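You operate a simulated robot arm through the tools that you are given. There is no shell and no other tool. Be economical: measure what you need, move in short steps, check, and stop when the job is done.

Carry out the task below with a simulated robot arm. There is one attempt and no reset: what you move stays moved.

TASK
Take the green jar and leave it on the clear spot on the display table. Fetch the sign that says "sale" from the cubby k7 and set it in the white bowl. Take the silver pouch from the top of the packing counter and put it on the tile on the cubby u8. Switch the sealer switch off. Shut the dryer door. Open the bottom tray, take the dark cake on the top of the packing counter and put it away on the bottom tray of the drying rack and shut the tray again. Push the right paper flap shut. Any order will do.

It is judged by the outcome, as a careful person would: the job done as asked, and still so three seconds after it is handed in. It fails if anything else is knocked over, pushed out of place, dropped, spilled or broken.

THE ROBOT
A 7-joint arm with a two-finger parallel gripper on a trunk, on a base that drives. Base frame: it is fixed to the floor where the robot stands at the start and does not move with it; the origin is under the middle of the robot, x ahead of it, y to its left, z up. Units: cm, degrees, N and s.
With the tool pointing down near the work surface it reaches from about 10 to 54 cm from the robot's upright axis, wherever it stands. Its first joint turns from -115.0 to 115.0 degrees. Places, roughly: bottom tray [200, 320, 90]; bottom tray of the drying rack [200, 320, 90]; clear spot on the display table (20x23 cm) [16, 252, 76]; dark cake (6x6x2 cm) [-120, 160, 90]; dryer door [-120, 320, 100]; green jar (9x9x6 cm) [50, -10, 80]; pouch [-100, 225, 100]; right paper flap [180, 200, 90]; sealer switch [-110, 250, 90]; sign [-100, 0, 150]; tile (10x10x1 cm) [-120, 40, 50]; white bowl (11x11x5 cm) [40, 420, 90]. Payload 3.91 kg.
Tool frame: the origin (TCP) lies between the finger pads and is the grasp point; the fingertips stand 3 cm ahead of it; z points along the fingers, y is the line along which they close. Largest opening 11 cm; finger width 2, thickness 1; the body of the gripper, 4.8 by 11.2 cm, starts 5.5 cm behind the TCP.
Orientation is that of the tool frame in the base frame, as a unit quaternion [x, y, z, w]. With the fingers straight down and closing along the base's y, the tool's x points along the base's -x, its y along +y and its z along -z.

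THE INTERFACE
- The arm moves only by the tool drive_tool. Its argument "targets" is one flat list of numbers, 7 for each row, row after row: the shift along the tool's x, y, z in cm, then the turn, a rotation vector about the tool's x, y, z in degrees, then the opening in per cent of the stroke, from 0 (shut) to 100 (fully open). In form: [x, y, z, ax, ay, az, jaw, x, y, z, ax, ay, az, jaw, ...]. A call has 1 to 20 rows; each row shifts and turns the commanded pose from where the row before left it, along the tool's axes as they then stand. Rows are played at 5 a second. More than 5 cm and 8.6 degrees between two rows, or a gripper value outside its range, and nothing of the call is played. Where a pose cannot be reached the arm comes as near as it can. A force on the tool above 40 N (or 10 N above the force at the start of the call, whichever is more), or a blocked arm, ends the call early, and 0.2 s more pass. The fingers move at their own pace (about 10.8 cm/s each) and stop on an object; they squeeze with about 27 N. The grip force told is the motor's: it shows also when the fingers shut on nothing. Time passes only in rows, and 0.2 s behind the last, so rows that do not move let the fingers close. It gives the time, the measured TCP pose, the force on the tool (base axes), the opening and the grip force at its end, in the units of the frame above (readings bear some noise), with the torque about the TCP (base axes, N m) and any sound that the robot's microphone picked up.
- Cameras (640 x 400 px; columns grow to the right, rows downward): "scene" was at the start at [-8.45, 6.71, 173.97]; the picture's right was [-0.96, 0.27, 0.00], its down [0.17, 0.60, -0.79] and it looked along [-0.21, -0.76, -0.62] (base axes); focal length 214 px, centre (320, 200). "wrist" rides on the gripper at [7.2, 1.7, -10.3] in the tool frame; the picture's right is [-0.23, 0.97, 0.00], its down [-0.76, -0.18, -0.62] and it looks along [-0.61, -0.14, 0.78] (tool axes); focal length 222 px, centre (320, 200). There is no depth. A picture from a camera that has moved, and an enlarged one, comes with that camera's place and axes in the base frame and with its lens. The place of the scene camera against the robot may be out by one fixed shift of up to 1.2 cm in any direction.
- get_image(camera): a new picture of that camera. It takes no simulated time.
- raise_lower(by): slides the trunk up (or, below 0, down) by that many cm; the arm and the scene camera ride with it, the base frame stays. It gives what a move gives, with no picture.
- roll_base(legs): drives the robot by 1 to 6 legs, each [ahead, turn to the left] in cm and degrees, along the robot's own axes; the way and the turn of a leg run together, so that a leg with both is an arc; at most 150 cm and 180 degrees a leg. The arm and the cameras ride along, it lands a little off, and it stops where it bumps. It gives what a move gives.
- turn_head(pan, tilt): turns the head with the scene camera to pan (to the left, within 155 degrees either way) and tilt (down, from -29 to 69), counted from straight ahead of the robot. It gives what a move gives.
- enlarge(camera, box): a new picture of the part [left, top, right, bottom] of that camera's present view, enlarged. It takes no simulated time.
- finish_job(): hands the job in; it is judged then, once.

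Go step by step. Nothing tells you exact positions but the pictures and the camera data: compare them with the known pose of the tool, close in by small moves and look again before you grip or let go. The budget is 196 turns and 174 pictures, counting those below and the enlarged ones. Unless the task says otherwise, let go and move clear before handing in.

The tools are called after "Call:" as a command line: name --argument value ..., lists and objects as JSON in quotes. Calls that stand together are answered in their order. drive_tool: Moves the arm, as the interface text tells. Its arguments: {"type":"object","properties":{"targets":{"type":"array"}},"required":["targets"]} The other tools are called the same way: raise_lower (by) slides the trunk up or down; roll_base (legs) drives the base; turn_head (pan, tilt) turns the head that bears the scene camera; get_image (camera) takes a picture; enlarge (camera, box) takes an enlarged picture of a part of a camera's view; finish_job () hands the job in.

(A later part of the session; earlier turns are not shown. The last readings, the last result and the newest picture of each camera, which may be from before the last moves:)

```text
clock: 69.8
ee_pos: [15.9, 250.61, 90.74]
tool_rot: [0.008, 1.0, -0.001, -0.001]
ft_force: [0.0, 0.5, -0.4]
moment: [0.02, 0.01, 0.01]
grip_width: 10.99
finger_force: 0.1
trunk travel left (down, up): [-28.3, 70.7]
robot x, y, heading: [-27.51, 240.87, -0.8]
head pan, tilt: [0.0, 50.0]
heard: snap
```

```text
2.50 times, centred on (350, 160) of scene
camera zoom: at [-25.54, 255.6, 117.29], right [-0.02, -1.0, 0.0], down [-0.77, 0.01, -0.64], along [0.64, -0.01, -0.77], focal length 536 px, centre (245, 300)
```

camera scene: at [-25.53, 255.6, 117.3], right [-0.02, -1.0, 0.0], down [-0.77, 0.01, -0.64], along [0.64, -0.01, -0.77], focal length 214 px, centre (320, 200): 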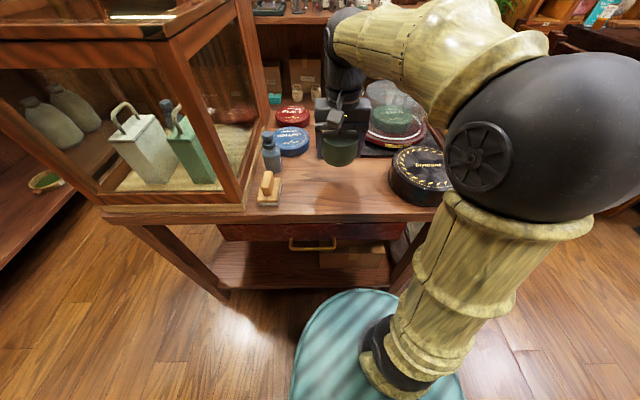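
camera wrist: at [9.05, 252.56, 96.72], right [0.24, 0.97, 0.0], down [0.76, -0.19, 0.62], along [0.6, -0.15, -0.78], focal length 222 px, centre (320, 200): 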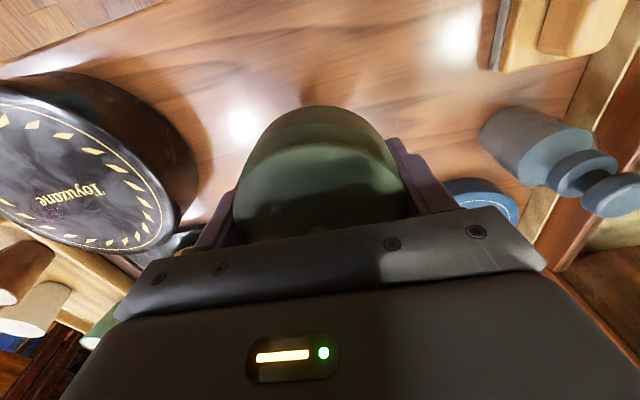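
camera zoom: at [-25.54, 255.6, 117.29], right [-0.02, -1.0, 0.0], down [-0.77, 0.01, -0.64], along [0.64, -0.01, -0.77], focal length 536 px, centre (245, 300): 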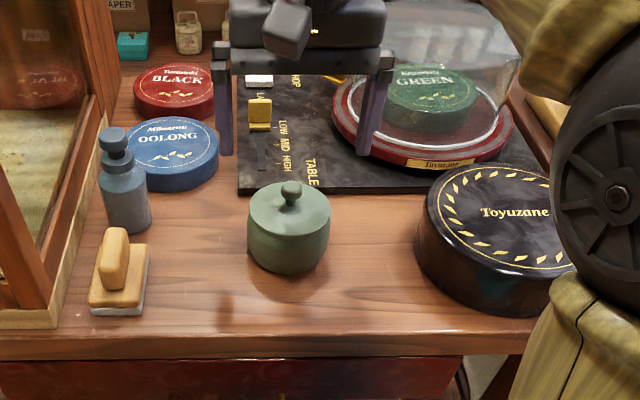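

The jar stands on the clear spot. Next I'll raise the arm, pull it in, and turn to face the packing counter.

Call:
raise_lower --by 30

Call:
drive_tool --targets '[3, -3, 0, 0, 0, 0, 100, 3, -3, 0, 0, 0, 0, 100, 3, -3, 0, 0, 0, 0, 100]'

Call:
roll_base --legs '[[0, -180]]'

Call:
turn_head --pan 0 --tilt 35

Call:
get_image --camera "scene"

```text
clock: 72.8
ee_pos: [15.86, 250.73, 120.62]
tool_rot: [0.008, 1.0, 0.0, 0.0]
ft_force: [-0.9, 0.2, -0.8]
moment: [0.02, 0.01, -0.03]
grip_width: 11.03
finger_force: 0.1
trunk travel left (down, up): [-58.3, 40.7]
robot x, y, heading: [-27.36, 240.93, -1.0]
head pan, tilt: [0.0, 50.0]
```

```text
clock: 73.6
ee_pos: [6.79, 241.96, 120.73]
tool_rot: [0.008, 1.0, 0.0, 0.001]
ft_force: [-0.8, -0.5, 0.0]
moment: [-0.05, 0.02, -0.03]
grip_width: 10.99
finger_force: 0.1
trunk travel left (down, up): [-58.3, 40.7]
robot x, y, heading: [-27.47, 240.74, -1.1]
head pan, tilt: [0.0, 50.0]
```

```text
clock: 80.2
ee_pos: [-35.14, 207.16, 120.62]
tool_rot: [0.799, 0.602, -0.001, 0.0]
ft_force: [0.2, 0.3, -0.5]
moment: [0.02, 0.0, 0.02]
grip_width: 11.01
finger_force: 0.0
trunk travel left (down, up): [-58.3, 40.7]
robot x, y, heading: [-27.48, 240.58, -105.7]
head pan, tilt: [0.0, 50.0]
stopped in leg 1: the robot was blocked; the commanded pose is now the measured one
```

```text
clock: 81.0
ee_pos: [-34.99, 207.12, 120.62]
tool_rot: [0.799, 0.601, -0.001, 0.0]
ft_force: [-0.4, -0.5, -0.1]
moment: [0.03, 0.02, 0.05]
grip_width: 10.99
finger_force: 0.0
trunk travel left (down, up): [-58.3, 40.7]
robot x, y, heading: [-27.38, 240.54, -106.0]
head pan, tilt: [0.0, 35.0]
```

```text
135 pictures are left
camera scene: at [-13.56, 233.38, 149.46], right [-0.96, 0.27, 0.0], down [0.16, 0.55, -0.82], along [-0.22, -0.79, -0.57], focal length 214 px, centre (320, 200)
```

scene: 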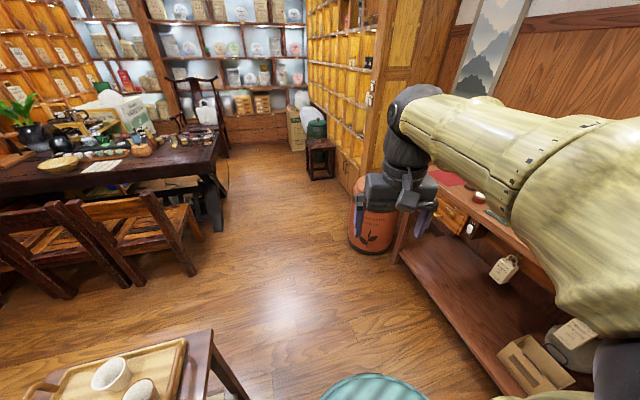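

The turn was blocked; I'll see what is near the robot's right side.

Call:
turn_head --pan -70 --tilt 45

Call:
get_image --camera "scene"

Call:
turn_head --pan 60 --tilt 55

Call:
get_image --camera "scene"

```text
clock: 82.4
ee_pos: [-35.06, 207.1, 120.66]
tool_rot: [0.799, 0.601, -0.001, 0.001]
ft_force: [0.0, 0.1, -0.4]
moment: [-0.02, -0.01, 0.0]
grip_width: 11.0
finger_force: 0.0
trunk travel left (down, up): [-58.3, 40.7]
robot x, y, heading: [-27.65, 240.24, -105.8]
head pan, tilt: [-70.0, 45.0]
```

```text
134 pictures are left
camera scene: at [-19.28, 241.24, 147.99], right [-0.07, 1.0, 0.0], down [0.71, 0.05, -0.71], along [-0.71, -0.05, -0.71], focal length 214 px, centre (320, 200)
```

scene: 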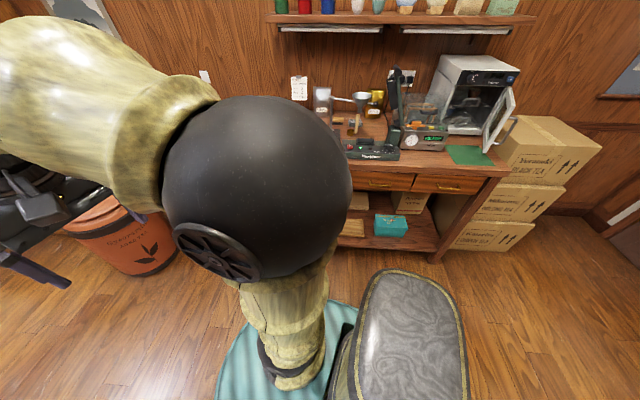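

```text
clock: 84.5
ee_pos: [-35.04, 207.05, 120.62]
tool_rot: [0.799, 0.601, -0.001, 0.0]
ft_force: [0.0, -0.6, -0.1]
moment: [-0.01, 0.03, 0.02]
grip_width: 11.0
finger_force: 0.0
trunk travel left (down, up): [-58.3, 40.7]
robot x, y, heading: [-27.38, 240.72, -105.8]
head pan, tilt: [60.0, 55.0]
```

```text
133 pictures are left
camera scene: at [-6.14, 236.68, 146.65], right [-0.72, -0.7, 0.0], down [-0.57, 0.59, -0.57], along [0.4, -0.41, -0.82], focal length 214 px, centre (320, 200)
```

scene: 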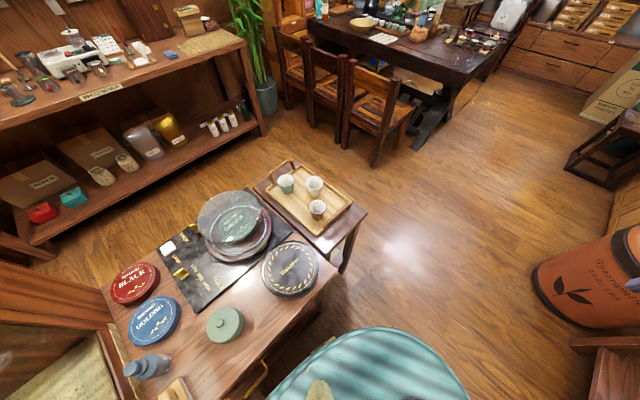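

Most likely the base touched the display table's side. I'll roll forward away from it and continue the turn.

Call:
roll_base --legs '[[35, -10], [0, -64]]'

Call:
turn_head --pan 0 --tilt 40

Call:
get_image --camera "scene"

```text
clock: 91.1
ee_pos: [-73.86, 205.66, 120.63]
tool_rot: [1.0, 0.006, 0.0, 0.0]
ft_force: [-0.4, 0.4, -1.0]
moment: [0.02, 0.02, -0.01]
grip_width: 11.01
finger_force: 0.0
trunk travel left (down, up): [-58.3, 40.7]
robot x, y, heading: [-39.94, 207.95, -179.4]
head pan, tilt: [60.0, 55.0]
```

```text
clock: 92.4
ee_pos: [-73.79, 205.74, 120.61]
tool_rot: [1.0, 0.005, -0.001, 0.001]
ft_force: [-0.7, -0.7, -0.6]
moment: [-0.02, 0.02, 0.01]
grip_width: 11.02
finger_force: 0.1
trunk travel left (down, up): [-58.3, 40.7]
robot x, y, heading: [-39.54, 207.9, -178.8]
head pan, tilt: [0.0, 40.0]
```

```text
132 pictures are left
camera scene: at [-42.08, 192.24, 148.71], right [-0.02, 1.0, 0.0], down [0.64, 0.01, -0.77], along [-0.77, -0.01, -0.64], focal length 214 px, centre (320, 200)
```

scene: 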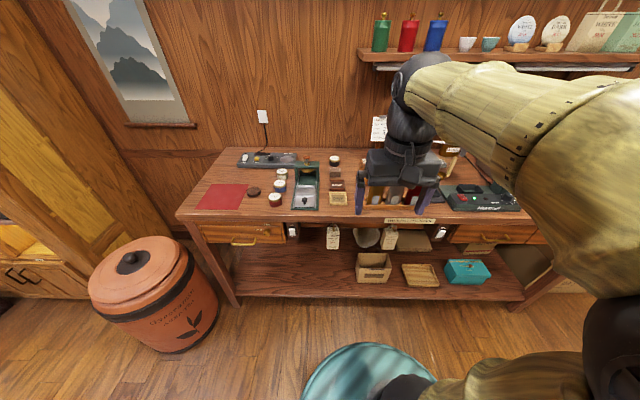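

The packing counter is ahead, its front edge near x≈-100. Zooming on its items.

Call:
enlarge --camera "scene" --box '[180, 130, 380, 255]'

Call:
enlarge --camera "scene" --box '[340, 90, 540, 215]'

```text
3.20 times, centred on (280, 192) of scene
camera zoom: at [-42.08, 192.24, 148.71], right [-0.02, 1.0, 0.0], down [0.64, 0.01, -0.77], along [-0.77, -0.01, -0.64], focal length 686 px, centre (448, 224)
```

zoom: 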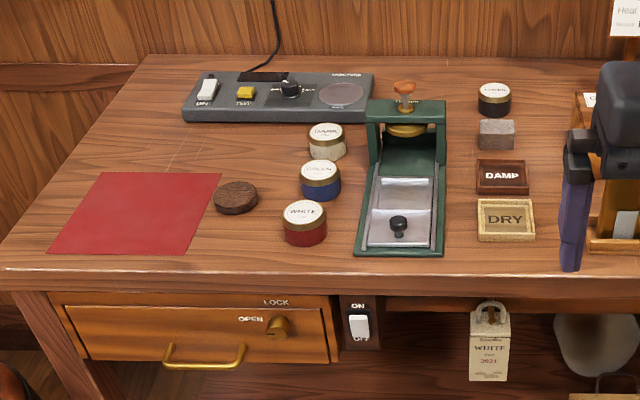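

```text
3.20 times, centred on (440, 152) of scene
camera zoom: at [-42.08, 192.24, 148.71], right [-0.02, 1.0, 0.0], down [0.64, 0.01, -0.77], along [-0.77, -0.01, -0.64], focal length 686 px, centre (-64, 352)
```

zoom: 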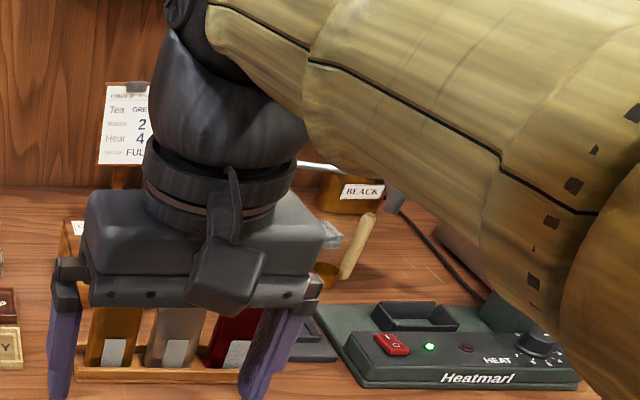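

The sealer's lit red rocker is near (-112, 250), and the silver pouch stands in the middle of the rack near (-110, 222). I'll move the base closer, in front of the sealer.

Call:
roll_base --legs '[[0, -45], [36, 0], [0, 44]]'

Call:
turn_head --pan -10 --tilt 45

Call:
get_image --camera "scene"

Call:
get_image --camera "wrist"

```text
clock: 100.8
ee_pos: [-99.76, 231.23, 120.55]
tool_rot: [1.0, -0.003, -0.001, 0.0]
ft_force: [0.5, -0.3, 1.0]
moment: [0.03, 0.0, 0.02]
grip_width: 11.01
finger_force: 0.1
trunk travel left (down, up): [-58.3, 40.7]
robot x, y, heading: [-65.47, 233.23, 180.0]
head pan, tilt: [0.0, 40.0]
```

```text
clock: 101.5
ee_pos: [-99.84, 231.45, 120.65]
tool_rot: [1.0, -0.003, -0.001, 0.0]
ft_force: [0.6, -0.5, 0.4]
moment: [0.0, -0.01, 0.0]
grip_width: 11.0
finger_force: 0.2
trunk travel left (down, up): [-58.3, 40.7]
robot x, y, heading: [-65.48, 233.06, 180.2]
head pan, tilt: [-10.0, 45.0]
```

```text
129 pictures are left
camera scene: at [-67.78, 218.85, 147.99], right [0.17, 0.98, 0.0], down [0.7, -0.12, -0.71], along [-0.7, 0.12, -0.71], focal length 214 px, centre (320, 200)
```

scene: 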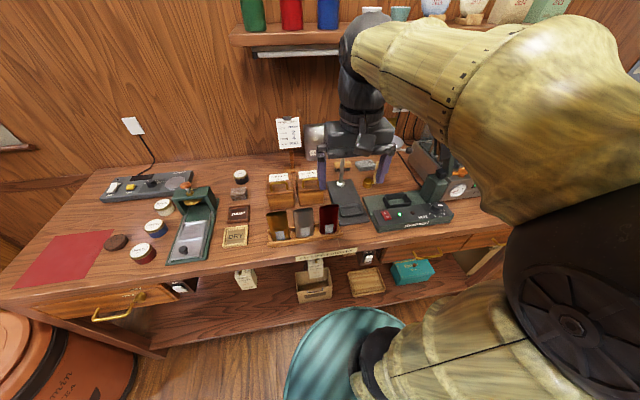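

```text
128 pictures are left
camera wrist: at [-92.35, 229.65, 131.08], right [-0.23, -0.97, 0.0], down [-0.76, 0.18, 0.62], along [-0.61, 0.15, -0.78], focal length 222 px, centre (320, 200)
```

wrist: 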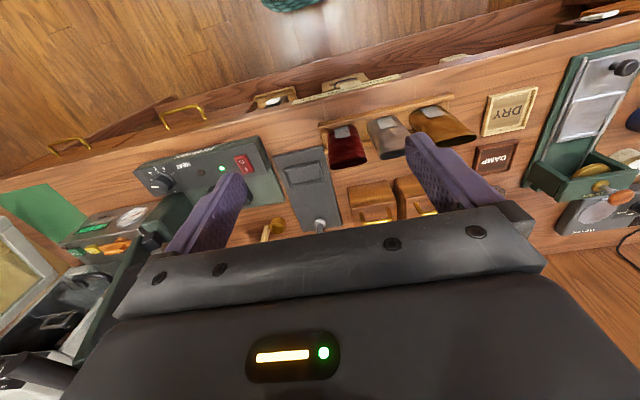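

Let me zoom on the rocker and the pouches.

Call:
enlarge --camera "wrist" --box '[200, 130, 280, 190]'

Call:
enlarge --camera "scene" --box '[250, 160, 450, 260]'

```text
6.67 times, centred on (240, 160) of wrist
camera zoom: at [-92.35, 229.65, 131.08], right [-0.23, -0.97, 0.0], down [-0.76, 0.18, 0.62], along [-0.61, 0.15, -0.78], focal length 1481 px, centre (853, 467)
```

zoom: 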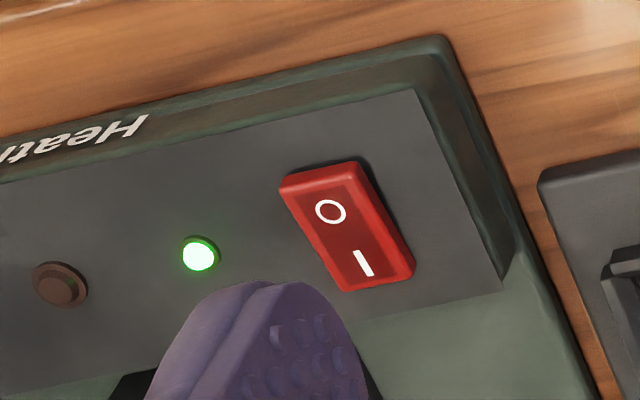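

```text
3.20 times, centred on (350, 210) of scene
camera zoom: at [-67.78, 218.85, 147.99], right [0.17, 0.98, 0.0], down [0.7, -0.12, -0.71], along [-0.7, 0.12, -0.71], focal length 686 px, centre (224, 168)
```

zoom: 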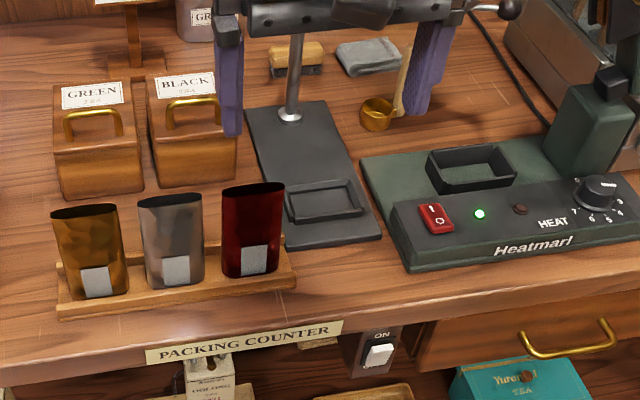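

"O" is the front half of the rocker, so I press the front end with closed fingers. I'll move above it.

Call:
drive_tool --targets '[-2, -3.6, 1, 0, 0, 0, 0, -2, -3.5, 1, 0, 0, 0, 0, -2, -3.5, 2, 0, 0, 0, 0, -2, -3.5, 3, 0, 0, 0, 0, -1.5, -3.5, 3, 0, 0, 0, 0, 0, 0, 4, 0, 0, 0, 0]'

Call:
get_image --camera "wrist"

Call:
enlarge --camera "scene" --box '[320, 130, 480, 250]'

```text
refused: row 4 steps farther than a row can; nothing moved
```

```text
125 pictures are left
camera wrist: at [-92.35, 229.65, 131.08], right [-0.23, -0.97, 0.0], down [-0.76, 0.18, 0.62], along [-0.61, 0.15, -0.78], focal length 222 px, centre (320, 200)
```

wrist: 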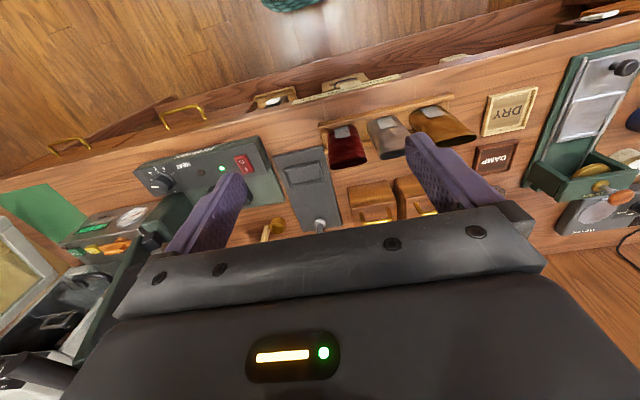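

```text
3.33 times, centred on (400, 190) of scene
camera zoom: at [-67.78, 218.85, 147.99], right [0.17, 0.98, 0.0], down [0.7, -0.12, -0.71], along [-0.7, 0.12, -0.71], focal length 715 px, centre (53, 233)
```

zoom: 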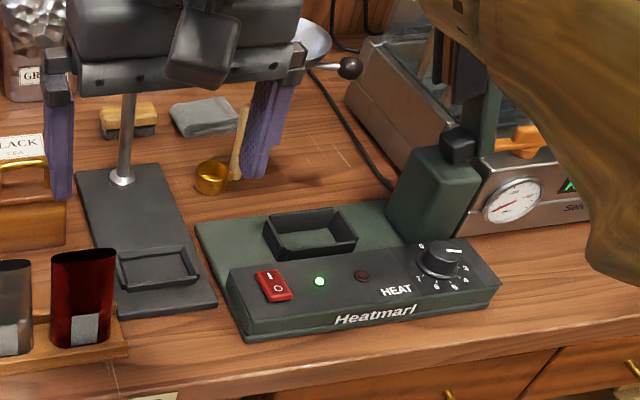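

Splitting the move into smaller rows.

Call:
drive_tool --targets '[-2, -3.6, 1, 0, 0, 0, 0, -2, -3.5, 1, 0, 0, 0, 0, -2, -3.5, 2, 0, 0, 0, 0, -2, -3.5, 2, 0, 0, 0, 0, -1.5, -3.5, 2, 0, 0, 0, 0, 0, 0, 4, 0, 0, 0, 0, 0, 0, 2, 0, 0, 0, 0]'

Call:
get_image --camera "wrist"

Call:
enlarge --camera "scene" --box '[320, 130, 480, 250]'

```text
clock: 103.1
ee_pos: [-109.15, 249.01, 106.66]
tool_rot: [1.0, -0.003, -0.001, 0.0]
ft_force: [-0.1, -0.5, -0.1]
moment: [0.0, -0.02, -0.03]
grip_width: 0.0
finger_force: 26.9
trunk travel left (down, up): [-58.3, 40.7]
robot x, y, heading: [-65.86, 233.1, 180.1]
head pan, tilt: [-10.0, 45.0]
```

```text
123 pictures are left
camera wrist: at [-101.81, 247.35, 117.04], right [-0.23, -0.97, 0.0], down [-0.76, 0.18, 0.62], along [-0.61, 0.15, -0.78], focal length 222 px, centre (320, 200)
```

wrist: 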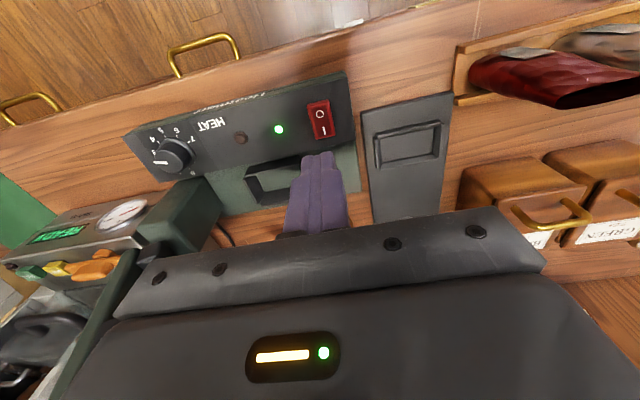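

```text
3.33 times, centred on (400, 190) of scene
camera zoom: at [-67.79, 218.84, 147.99], right [0.17, 0.98, 0.0], down [0.7, -0.12, -0.71], along [-0.7, 0.12, -0.71], focal length 715 px, centre (53, 233)
```

zoom: 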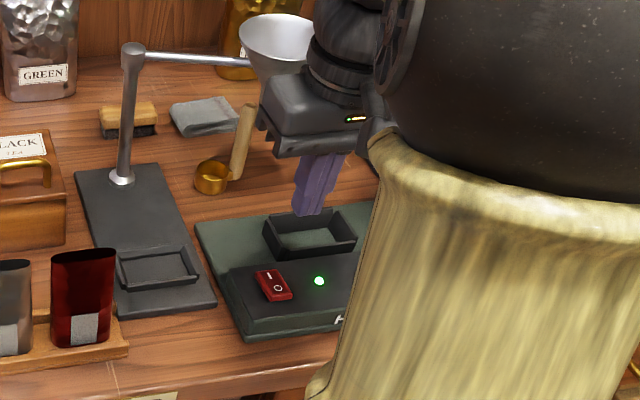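

The O half is near (-109.3, 249.4). Small shift, then descend close.

Call:
drive_tool --targets '[0.6, -0.4, 3, 0, 0, 0, 0, 0, 0, 4, 0, 0, 0, 0, 0, 0, 1.2, 0, 0, 0, 0]'

Call:
get_image --camera "wrist"

Call:
enlarge --camera "scene" --box '[360, 180, 440, 240]'

```text
clock: 103.9
ee_pos: [-108.73, 249.36, 98.29]
tool_rot: [1.0, -0.002, -0.001, 0.001]
ft_force: [-1.0, 0.3, -0.4]
moment: [-0.01, 0.01, 0.02]
grip_width: 0.0
finger_force: 26.6
trunk travel left (down, up): [-58.3, 40.7]
robot x, y, heading: [-65.52, 232.97, 180.1]
head pan, tilt: [-10.0, 45.0]
```

```text
121 pictures are left
camera wrist: at [-101.29, 247.68, 108.77], right [-0.23, -0.97, 0.0], down [-0.76, 0.18, 0.62], along [-0.61, 0.15, -0.78], focal length 222 px, centre (320, 200)
```

wrist: 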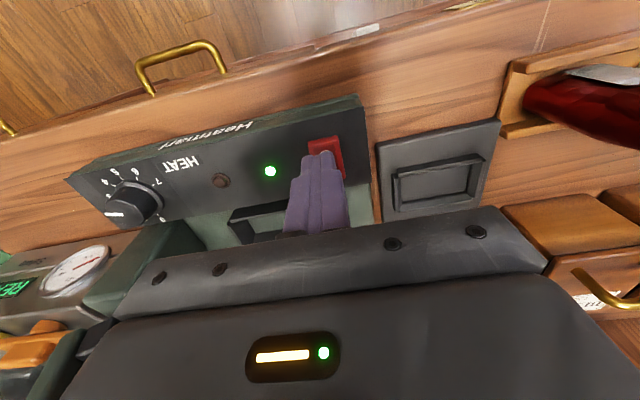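

```text
6.67 times, centred on (400, 210) of scene
camera zoom: at [-67.81, 218.86, 147.99], right [0.17, 0.98, 0.0], down [0.7, -0.12, -0.71], along [-0.7, 0.12, -0.71], focal length 1430 px, centre (-213, 133)
```

zoom: 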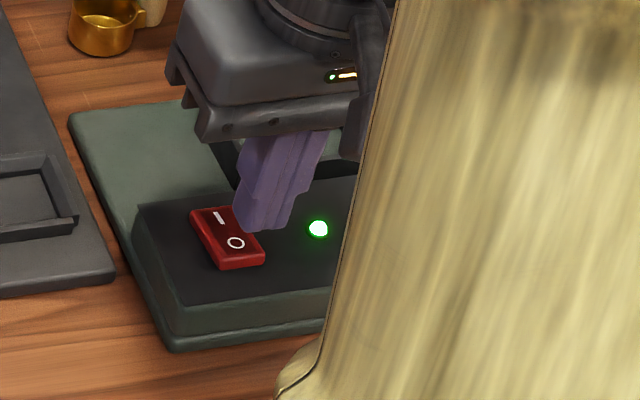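

Well aligned over the O end. Pressing down.

Call:
drive_tool --targets '[0, 0, 1, 0, 0, 0, 0, 0, 0, 0.6, 0, 0, 0, 0, 0, 0, 0.5, 0, 0, 0, 0, 0, 0, 0.4, 0, 0, 0, 0, 0, 0, 0.4, 0, 0, 0, 0, 0, 0, 0.3, 0, 0, 0, 0, 0, 0, 0.3, 0, 0, 0, 0]'

Call:
enlarge --camera "wrist" --box '[220, 80, 400, 240]'

```text
clock: 105.3
ee_pos: [-108.54, 249.43, 96.01]
tool_rot: [1.0, -0.003, -0.006, -0.001]
ft_force: [9.7, -4.0, 23.2]
moment: [-0.17, -0.1, 0.06]
grip_width: 0.0
finger_force: 26.6
trunk travel left (down, up): [-58.3, 40.7]
robot x, y, heading: [-65.77, 232.75, 180.0]
head pan, tilt: [-10.0, 45.0]
stopped in row 6: the force on the tool passed its limit at 45 N (the readings are from after the stop); the commanded pose is now the measured one
```

```text
2.50 times, centred on (310, 160) of wrist
camera zoom: at [-100.98, 247.66, 106.27], right [-0.23, -0.97, 0.0], down [-0.75, 0.18, 0.63], along [-0.62, 0.15, -0.77], focal length 555 px, centre (345, 300)
```

zoom: 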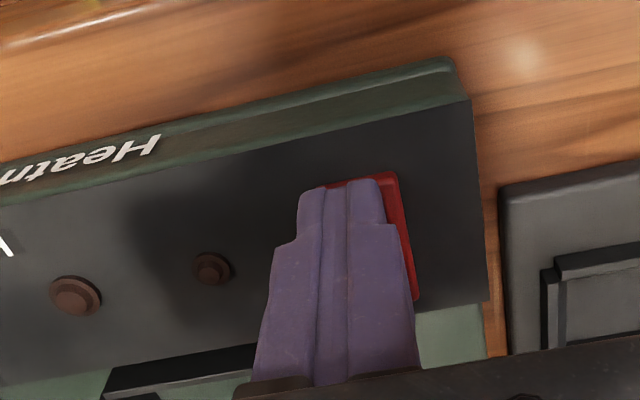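

The LED is off, so the sealer is switched off. I'll lift away and look toward the dryer.

Call:
drive_tool --targets '[0, 0, -3, 0, 0, 0, 0, 0, 0, -4, 0, 0, 0, 0, 0, 0, -4, 0, 0, 0, 0, 2, 3, -3, 0, 0, 0, 0, 3, 3, -2, 0, 0, 0, 0, 3, 3, -2, 0, 0, 0, 0, 3, 3, -1, 0, 0, 0, 0]'

Call:
get_image --camera "wrist"

Call:
turn_head --pan -80 --tilt 35

Call:
get_image --camera "scene"

```text
clock: 106.9
ee_pos: [-97.58, 237.29, 114.55]
tool_rot: [1.0, -0.003, -0.004, -0.002]
ft_force: [-0.4, 0.3, -0.1]
moment: [0.0, 0.01, -0.01]
grip_width: 0.0
finger_force: 26.7
trunk travel left (down, up): [-58.3, 40.7]
robot x, y, heading: [-65.65, 232.91, 179.9]
head pan, tilt: [-10.0, 45.0]
```

```text
118 pictures are left
camera wrist: at [-89.95, 235.48, 124.96], right [-0.23, -0.97, 0.0], down [-0.75, 0.18, 0.63], along [-0.61, 0.15, -0.78], focal length 222 px, centre (320, 200)
```

wrist: 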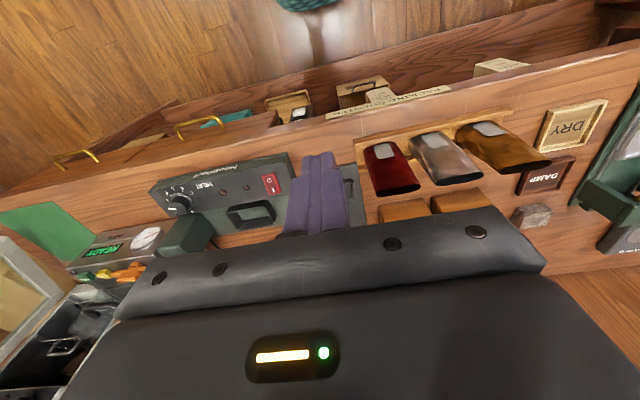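

```text
clock: 108.3
ee_pos: [-97.7, 237.2, 114.51]
tool_rot: [1.0, -0.003, -0.004, -0.002]
ft_force: [-0.5, -0.2, -0.2]
moment: [0.01, 0.02, -0.01]
grip_width: 0.0
finger_force: 27.0
trunk travel left (down, up): [-58.3, 40.7]
robot x, y, heading: [-65.33, 233.36, 180.1]
head pan, tilt: [-80.0, 35.0]
```

```text
117 pictures are left
camera scene: at [-61.3, 226.11, 149.47], right [0.98, 0.17, 0.0], down [0.1, -0.56, -0.82], along [-0.14, 0.81, -0.57], focal length 214 px, centre (320, 200)
```

scene: 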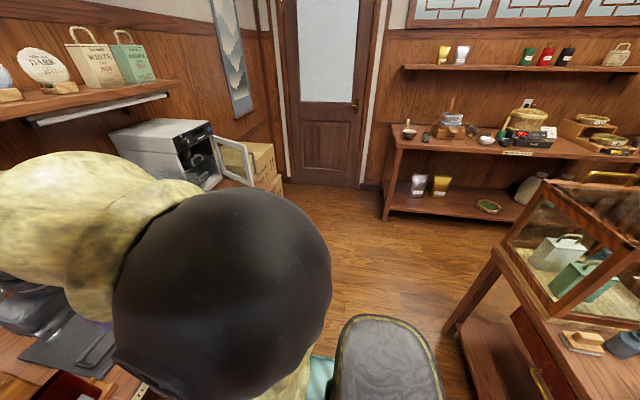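

The dryer's door stands open at the far end of the counter, hinged on its far side. I'll back off and drive further along to see it.

Call:
roll_base --legs '[[-12, 0], [0, -90], [80, 0]]'

Call:
turn_head --pan 75 --tilt 35

Call:
get_image --camera "scene"

```text
clock: 119.7
ee_pos: [-50.63, 344.22, 114.54]
tool_rot: [0.709, -0.705, -0.002, -0.005]
ft_force: [-0.4, 0.1, 0.9]
moment: [-0.01, 0.02, 0.01]
grip_width: 0.03
finger_force: 26.8
trunk travel left (down, up): [-58.3, 40.7]
robot x, y, heading: [-54.58, 312.18, 90.8]
head pan, tilt: [-80.0, 35.0]
```

```text
clock: 122.1
ee_pos: [-50.76, 344.33, 114.69]
tool_rot: [0.71, -0.704, -0.002, -0.004]
ft_force: [-0.2, 0.5, 0.3]
moment: [-0.03, -0.01, 0.0]
grip_width: 0.0
finger_force: 27.1
trunk travel left (down, up): [-58.3, 40.7]
robot x, y, heading: [-54.77, 312.34, 90.5]
head pan, tilt: [75.0, 35.0]
```

```text
116 pictures are left
camera scene: at [-78.4, 307.92, 149.47], right [0.25, 0.97, 0.0], down [0.56, -0.14, -0.82], along [-0.79, 0.2, -0.57], focal length 214 px, centre (320, 200)
```

scene: 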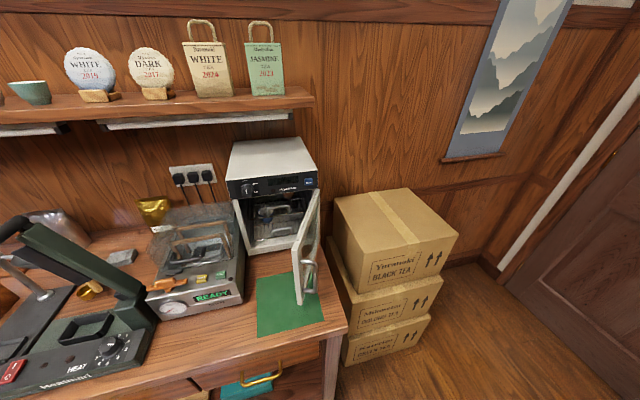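

The door's free end is near (-111, 311) and its hinge near (-134, 321), so it is open about 65°. I'll stand facing the dryer and push the outer face from the +y side.

Call:
roll_base --legs '[[10, 0], [0, 90]]'

Call:
turn_head --pan 0 --tilt 45

Call:
get_image --camera "scene"

```text
clock: 128.8
ee_pos: [-86.63, 326.57, 114.56]
tool_rot: [1.0, -0.006, -0.005, -0.002]
ft_force: [-1.2, 0.2, 0.2]
moment: [-0.03, -0.01, 0.03]
grip_width: 0.0
finger_force: 26.9
trunk travel left (down, up): [-58.3, 40.7]
robot x, y, heading: [-54.53, 322.29, 179.7]
head pan, tilt: [75.0, 35.0]
```

```text
clock: 130.3
ee_pos: [-86.62, 326.77, 114.52]
tool_rot: [1.0, -0.006, -0.004, -0.002]
ft_force: [0.7, 0.1, 0.4]
moment: [-0.02, -0.02, -0.02]
grip_width: 0.0
finger_force: 26.7
trunk travel left (down, up): [-58.3, 40.7]
robot x, y, heading: [-54.87, 322.16, 179.8]
head pan, tilt: [0.0, 45.0]
```

```text
115 pictures are left
camera scene: at [-57.02, 306.61, 147.99], right [0.0, 1.0, 0.0], down [0.71, 0.0, -0.71], along [-0.71, 0.0, -0.71], focal length 214 px, centre (320, 200)
```

scene: 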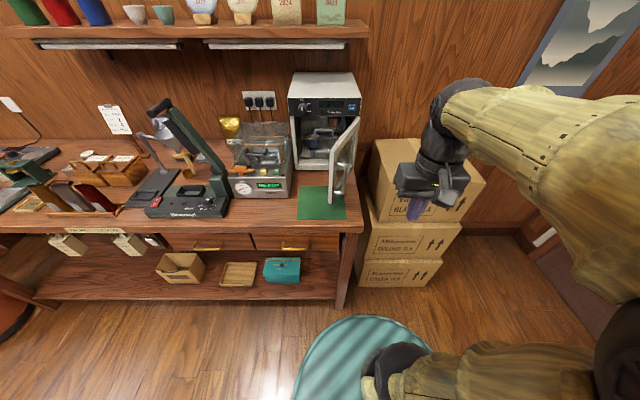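

I'll roll closer, then tilt the tool outward 40° for more reach.

Call:
roll_base --legs '[[14, 0]]'

Call:
drive_tool --targets '[0, 1, 1, 0, -8, 0, 0, 0, 1, 1, 0, -8, 0, 0, 0, 1, 1, 0, -8, 0, 0, 0, 0, 1, 0, -8, 0, 0, 0, 0, 1, 0, -8, 0, 0]'

Call:
get_image --camera "scene"

Call:
get_image --camera "wrist"

```text
clock: 131.8
ee_pos: [-100.8, 326.76, 114.55]
tool_rot: [1.0, -0.005, -0.005, -0.002]
ft_force: [-0.4, -0.5, -1.0]
moment: [-0.04, -0.02, 0.0]
grip_width: 0.0
finger_force: 26.6
trunk travel left (down, up): [-58.3, 40.7]
robot x, y, heading: [-69.19, 321.81, 179.9]
head pan, tilt: [0.0, 45.0]
```

```text
clock: 133.0
ee_pos: [-107.03, 326.12, 104.98]
tool_rot: [0.949, -0.006, -0.314, -0.003]
ft_force: [0.6, 0.2, -0.6]
moment: [-0.01, -0.01, -0.03]
grip_width: 0.0
finger_force: 27.1
out of reach, approached as far as the arm can: row 2, 3, 4
trunk travel left (down, up): [-58.3, 40.7]
robot x, y, heading: [-68.63, 322.36, 179.8]
head pan, tilt: [0.0, 45.0]
```

```text
114 pictures are left
camera scene: at [-71.06, 306.69, 148.0], right [0.01, 1.0, 0.0], down [0.71, 0.0, -0.71], along [-0.71, 0.0, -0.71], focal length 214 px, centre (320, 200)
```

scene: 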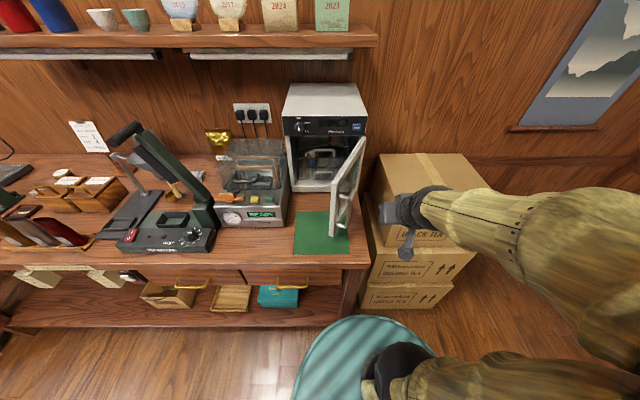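

```text
113 pictures are left
camera wrist: at [-94.78, 324.43, 109.04], right [-0.19, -0.97, 0.13], down [-0.24, 0.18, 0.96], along [-0.95, 0.15, -0.26], focal length 222 px, centre (320, 200)
```

wrist: 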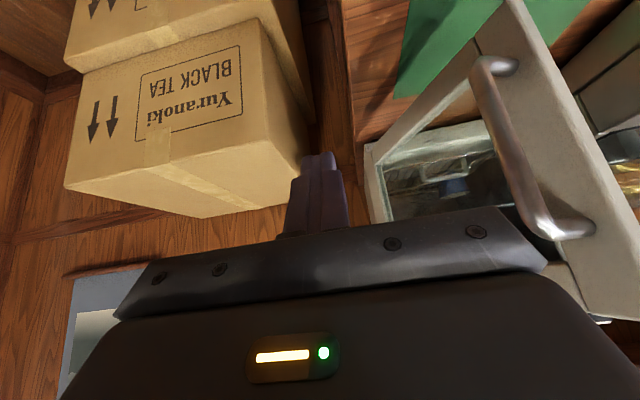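

I'll roll the gripper about its axis so its narrow side faces the door, with the camera on the far side.

Call:
drive_tool --targets '[0, 0, 0, 0, 0, -8, 0, 0, 0, 0, 0, 0, -8, 0, 0, 0, 0, 0, 0, -8, 0, 0, 0, 0, 0, 0, -8, 0, 0, 0, 0, 0, 0, -8, 0, 0, 0, 0, 0, 0, -8, 0, 0, 0, 0, 0, 0, -8, 0, 0, 0, 0, 0, 0, -8, 0, 0, 0, 0, 0, 0, -8, 0, 0, 0, 0, 0, 0, -8, 0, 0, 0, 0, 0, 0, -8, 0]'

Call:
get_image --camera "scene"

Call:
get_image --camera "wrist"

```text
clock: 135.4
ee_pos: [-107.05, 326.19, 105.02]
tool_rot: [0.686, 0.657, -0.222, -0.221]
ft_force: [-0.1, -0.1, -0.1]
moment: [0.0, -0.02, -0.01]
grip_width: 0.02
finger_force: 27.2
trunk travel left (down, up): [-58.3, 40.7]
robot x, y, heading: [-68.65, 322.18, 179.6]
head pan, tilt: [0.0, 45.0]
```

```text
112 pictures are left
camera scene: at [-71.14, 306.69, 147.99], right [0.01, 1.0, 0.0], down [0.71, 0.0, -0.71], along [-0.71, 0.0, -0.71], focal length 214 px, centre (320, 200)
```

scene: 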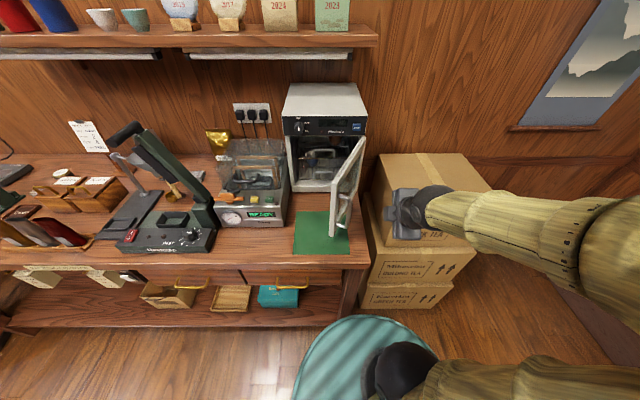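

```text
111 pictures are left
camera wrist: at [-98.99, 333.38, 112.21], right [0.77, -0.27, -0.58], down [0.2, -0.76, 0.62], along [-0.6, -0.59, -0.53], focal length 222 px, centre (320, 200)
```

wrist: 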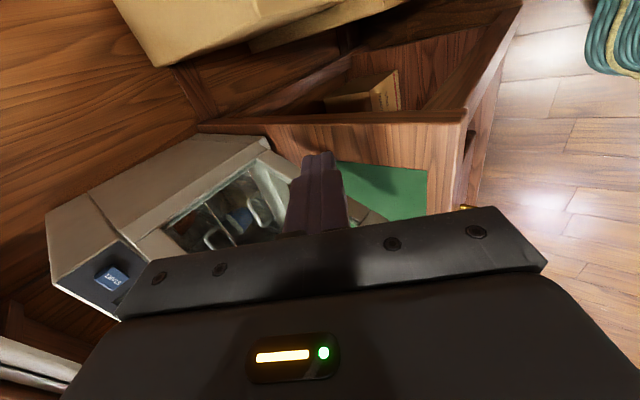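

Moving in behind the door and starting the push toward -y.

Call:
drive_tool --targets '[0, -2.4, 1.8, 0, 0, 0, 0, 0, -2.4, 1.8, 0, 0, 0, 0, -3, 0, 0, 0, 0, 0, 0, -2, 0, 0, 0, 0, 0, 0, -2, 0, 0, 0, 0, 0, 0, -2, 0, 0, 0, 0, 0, 0, -2, 0, 0, 0, 0, 0, 0]'

Call:
get_image --camera "scene"

```text
clock: 137.0
ee_pos: [-113.6, 315.6, 105.03]
tool_rot: [0.688, 0.655, -0.223, -0.221]
ft_force: [0.3, 0.5, 0.0]
moment: [-0.03, 0.02, 0.0]
grip_width: 0.0
finger_force: 26.8
trunk travel left (down, up): [-58.3, 40.7]
robot x, y, heading: [-68.74, 322.19, 180.0]
head pan, tilt: [0.0, 45.0]
```

```text
110 pictures are left
camera scene: at [-71.15, 306.66, 147.98], right [0.01, 1.0, 0.0], down [0.71, 0.0, -0.71], along [-0.71, 0.0, -0.71], focal length 214 px, centre (320, 200)
```

scene: 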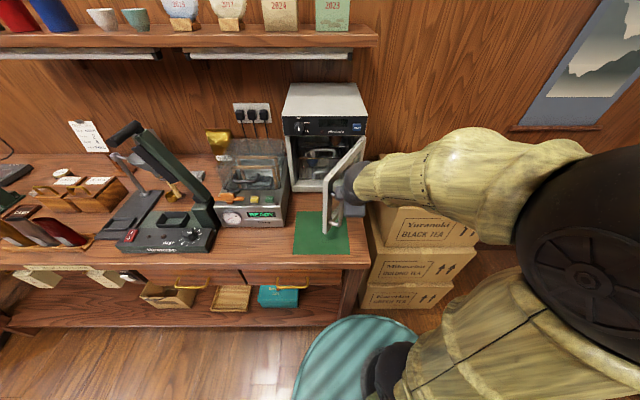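

Contact made and the door is starting to turn. Continuing along the arc.

Call:
drive_tool --targets '[-1.75, -0.26, 0.2, 0, 0, 0, 0, -1.75, -0.26, 0.2, 0, 0, 0, 0, -1.75, -0.26, 0.2, 0, 0, 0, 0, -1.75, -0.26, 0.2, 0, 0, 0, 0, -1.55, -1.36, 1.0, 0, 0, 0, 0, -1.55, -1.36, 1.0, 0, 0, 0, 0]'

Call:
get_image --camera "scene"

```text
clock: 138.4
ee_pos: [-118.63, 305.64, 105.16]
tool_rot: [0.687, 0.655, -0.223, -0.22]
ft_force: [-0.2, 0.3, 1.0]
moment: [-0.01, -0.03, -0.01]
grip_width: 0.0
finger_force: 26.7
trunk travel left (down, up): [-58.3, 40.7]
robot x, y, heading: [-68.59, 321.81, 179.7]
head pan, tilt: [0.0, 45.0]
```

```text
109 pictures are left
camera scene: at [-71.18, 306.66, 147.98], right [0.01, 1.0, 0.0], down [0.71, 0.0, -0.71], along [-0.71, 0.0, -0.71], focal length 214 px, centre (320, 200)
```

scene: 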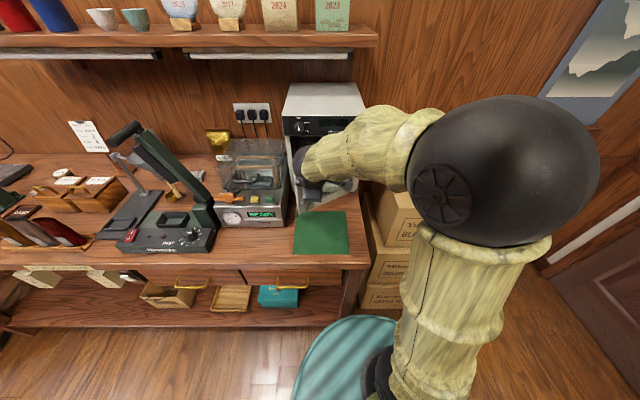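

The door is mostly closed. Pushing further in -x.

Call:
drive_tool --targets '[0.3, -1.6, 1.2, 0, 0, 0, 0, 0.3, -1.6, 1.2, 0, 0, 0, 0, 0.3, -1.6, 1.2, 0, 0, 0, 0, 0.3, -1.6, 1.2, 0, 0, 0, 0]'

Call:
get_image --camera "scene"

Call:
get_image --camera "wrist"

```text
clock: 139.4
ee_pos: [-126.59, 307.04, 105.1]
tool_rot: [0.687, 0.656, -0.223, -0.219]
ft_force: [0.1, -0.9, -0.2]
moment: [0.01, 0.0, 0.0]
grip_width: 0.01
finger_force: 27.4
trunk travel left (down, up): [-58.3, 40.7]
robot x, y, heading: [-68.33, 322.37, 179.7]
head pan, tilt: [0.0, 45.0]
```

```text
108 pictures are left
camera scene: at [-71.19, 306.69, 147.99], right [0.01, 1.0, 0.0], down [0.71, 0.0, -0.71], along [-0.71, 0.0, -0.71], focal length 214 px, centre (320, 200)
```

scene: 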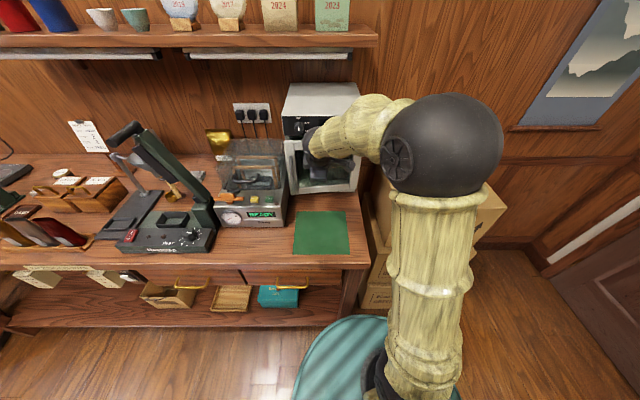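

```text
107 pictures are left
camera wrist: at [-118.57, 314.25, 112.45], right [0.77, -0.27, -0.57], down [0.2, -0.76, 0.62], along [-0.6, -0.59, -0.53], focal length 222 px, centre (320, 200)
```

wrist: 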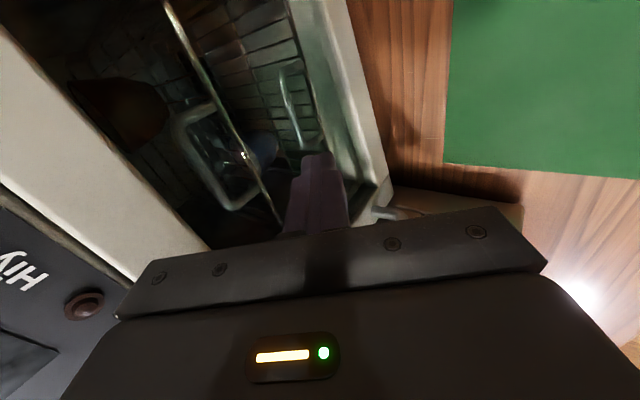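

Nearly closed. Pushing on until it meets resistance.

Call:
drive_tool --targets '[0, -0.8, 0.6, 0, 0, 0, 0, 0, -0.8, 0.6, 0, 0, 0, 0, 0, -0.8, 0.6, 0, 0, 0, 0, 0, -0.8, 0.6, 0, 0, 0, 0, 0, -0.8, 0.6, 0, 0, 0, 0, 0, -0.8, 0.6, 0, 0, 0, 0]'

Call:
enlarge --camera "scene" --box '[260, 70, 400, 220]'

Call:
get_image --camera "wrist"

```text
clock: 140.4
ee_pos: [-129.36, 307.26, 105.17]
tool_rot: [0.688, 0.657, -0.219, -0.218]
ft_force: [24.6, 4.3, 10.7]
moment: [0.01, -0.21, 0.06]
grip_width: 0.01
finger_force: 27.4
trunk travel left (down, up): [-58.3, 40.7]
robot x, y, heading: [-68.75, 322.27, 179.7]
head pan, tilt: [0.0, 45.0]
stopped in row 5: the force on the tool passed its limit at 49 N (the readings are from after the stop); the commanded pose is now the measured one
```

```text
2.67 times, centred on (330, 145) of scene
camera zoom: at [-70.52, 306.8, 148.04], right [0.01, 1.0, 0.0], down [0.7, 0.0, -0.71], along [-0.71, 0.0, -0.7], focal length 572 px, centre (293, 347)
```

zoom: 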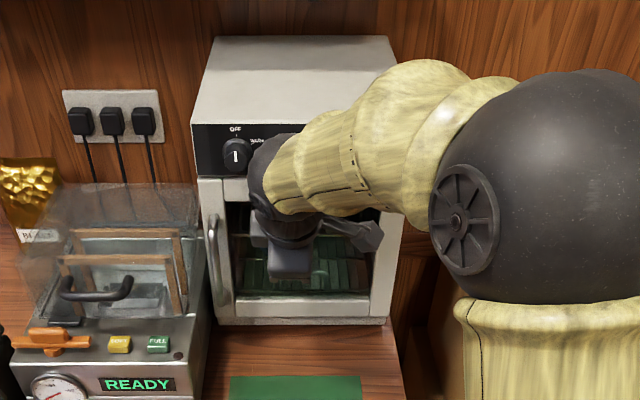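

```text
105 pictures are left
camera wrist: at [-121.44, 314.32, 112.56], right [0.78, -0.27, -0.57], down [0.19, -0.76, 0.62], along [-0.6, -0.59, -0.54], focal length 222 px, centre (320, 200)
```

wrist: 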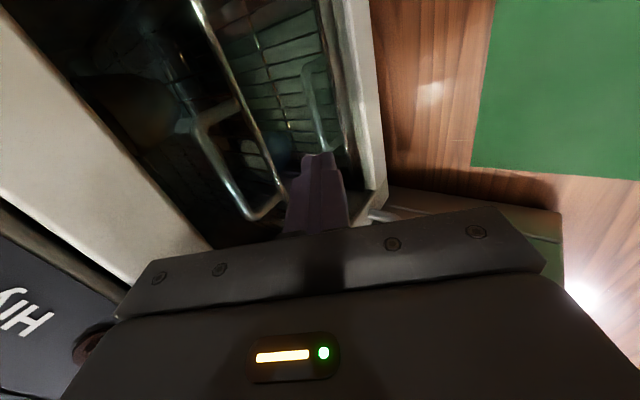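

The door is shut. I'll withdraw and restore the tool orientation.

Call:
drive_tool --targets '[0, 2.4, -1.8, 0, 0, 0, 0, 0, 2.4, -1.8, 0, 0, 0, 0, 0, 2.4, -1.8, 0, 0, 0, 0, 0, 2.4, -1.8, 0, 0, 0, 0, 0, 2.4, -1.8, 0, 0, 0, 0, 0, 2.4, -1.8, 0, 0, 0, 0, 0, 2.4, -1.8, 0, 0, 0, 0, 0, 2.4, -1.8, 0, 0, 0, 0, 0, 0, -1, 0, 0, 8, 0, 0, 0, -1, 0, 0, 8, 0, 0, 0, -1, 0, 0, 8, 0, 0, 0, -1, 0, 0, 8, 0, 0, 0, 0, 0, 0, 8, 0, 0, 0, 0, 0, 0, 8, 0, 0, 0, 0, 0, 0, 8, 0, 0, 0, 0, 0, 0, 8, 0, 0, 0, 0, 0, 0, 8, 0, 0, 0, 0, 0, 0, 8, 0, 0, 0, 0, 0, 0, 8, 0]'

Call:
drive_tool --targets '[0, 0, 0, 0, 8, 0, 100, 0, 0, 0, 0, 8, 0, 100, 0, 0, 0, 0, 8, 0, 100, 0, 0, 0, 0, 8, 0, 100, 0, 0, 0, 0, 4.5, 0, 100]'

Call:
get_image --camera "scene"

```text
clock: 144.4
ee_pos: [-103.54, 306.2, 108.51]
tool_rot: [0.952, -0.007, -0.308, -0.005]
ft_force: [0.1, 0.7, -0.1]
moment: [0.01, 0.0, 0.02]
grip_width: 0.02
finger_force: 27.1
trunk travel left (down, up): [-58.3, 40.7]
robot x, y, heading: [-69.11, 321.75, 179.7]
head pan, tilt: [0.0, 45.0]
```

```text
clock: 145.6
ee_pos: [-103.52, 306.18, 108.59]
tool_rot: [1.0, -0.006, 0.008, -0.003]
ft_force: [0.4, 0.1, -0.5]
moment: [0.01, 0.01, 0.03]
grip_width: 11.0
finger_force: 0.3
trunk travel left (down, up): [-58.3, 40.7]
robot x, y, heading: [-68.99, 322.18, 179.7]
head pan, tilt: [0.0, 45.0]
```

```text
104 pictures are left
camera scene: at [-71.1, 306.68, 147.99], right [0.01, 1.0, 0.0], down [0.71, 0.0, -0.71], along [-0.71, 0.0, -0.71], focal length 214 px, centre (320, 200)
```

scene: 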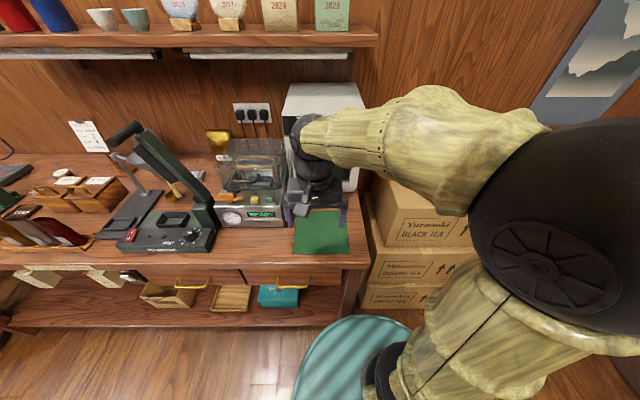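

Now to the silver pouch. I'll raise a bit, back off and drive back along the counter.

Call:
raise_lower --by 12

Call:
drive_tool --targets '[3, -3, 0, 0, 0, 0, 100, 3, -3, 0, 0, 0, 0, 100, 0, -3, 0, 0, 0, 0, 100, 0, -3, 0, 0, 0, 0, 100]'

Call:
roll_base --legs '[[-16, 0], [0, 90], [97, 0], [0, -90]]'

Call:
get_image --camera "scene"

```text
clock: 147.1
ee_pos: [-103.59, 306.21, 120.49]
tool_rot: [1.0, -0.006, 0.006, -0.003]
ft_force: [0.7, 0.3, 0.9]
moment: [0.02, 0.03, 0.03]
grip_width: 11.03
finger_force: 0.1
trunk travel left (down, up): [-70.3, 28.7]
robot x, y, heading: [-68.21, 322.18, 179.4]
head pan, tilt: [0.0, 45.0]
```

```text
clock: 148.1
ee_pos: [-97.33, 318.3, 120.68]
tool_rot: [1.0, -0.006, 0.006, -0.004]
ft_force: [0.6, 0.5, 0.1]
moment: [0.0, 0.0, 0.02]
grip_width: 11.01
finger_force: 0.1
trunk travel left (down, up): [-70.3, 28.7]
robot x, y, heading: [-69.01, 322.19, 179.9]
head pan, tilt: [0.0, 45.0]
```

```text
clock: 166.2
ee_pos: [-81.82, 221.52, 120.57]
tool_rot: [1.0, -0.001, 0.006, -0.003]
ft_force: [-0.3, -0.2, 0.3]
moment: [0.01, -0.02, -0.01]
grip_width: 11.0
finger_force: 0.0
trunk travel left (down, up): [-70.3, 28.7]
robot x, y, heading: [-53.23, 225.88, -179.7]
head pan, tilt: [0.0, 45.0]
```

```text
103 pictures are left
camera scene: at [-55.46, 210.23, 159.99], right [0.0, 1.0, 0.0], down [0.71, 0.0, -0.71], along [-0.71, 0.0, -0.71], focal length 214 px, centre (320, 200)
```

scene: 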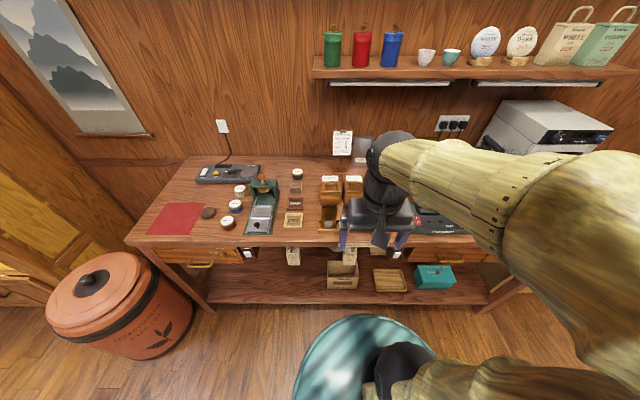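

Rolling closer and viewing the pouches from the wrist.

Call:
roll_base --legs '[[12, 0]]'

Call:
get_image --camera "wrist"

Call:
enlarge --camera "scene" --box '[270, 150, 430, 270]'

```text
clock: 167.5
ee_pos: [-94.05, 221.33, 120.58]
tool_rot: [1.0, -0.002, 0.006, -0.003]
ft_force: [-0.1, -0.4, 0.3]
moment: [0.01, -0.03, 0.0]
grip_width: 11.03
finger_force: 0.1
trunk travel left (down, up): [-70.3, 28.7]
robot x, y, heading: [-65.25, 226.03, -179.7]
head pan, tilt: [0.0, 45.0]
```

```text
102 pictures are left
camera wrist: at [-86.82, 219.66, 131.15], right [-0.23, -0.97, -0.01], down [-0.77, 0.18, 0.61], along [-0.6, 0.15, -0.79], focal length 222 px, centre (320, 200)
```

wrist: 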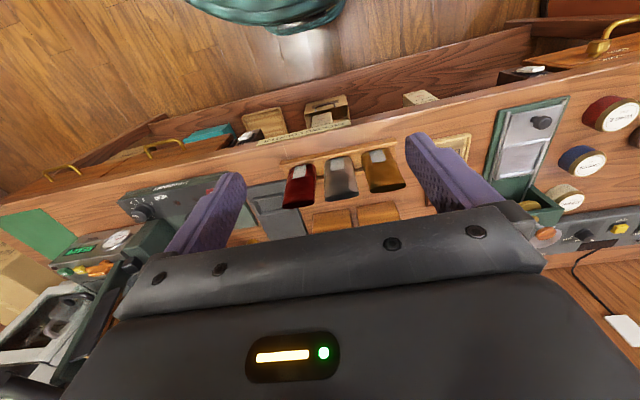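

```text
3.33 times, centred on (350, 210) of scene
camera zoom: at [-67.72, 210.19, 159.98], right [0.0, 1.0, 0.0], down [0.71, 0.0, -0.71], along [-0.71, 0.0, -0.71], focal length 715 px, centre (220, 167)
```

zoom: 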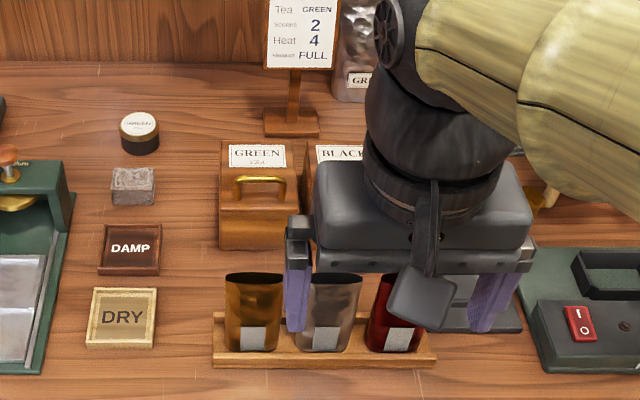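

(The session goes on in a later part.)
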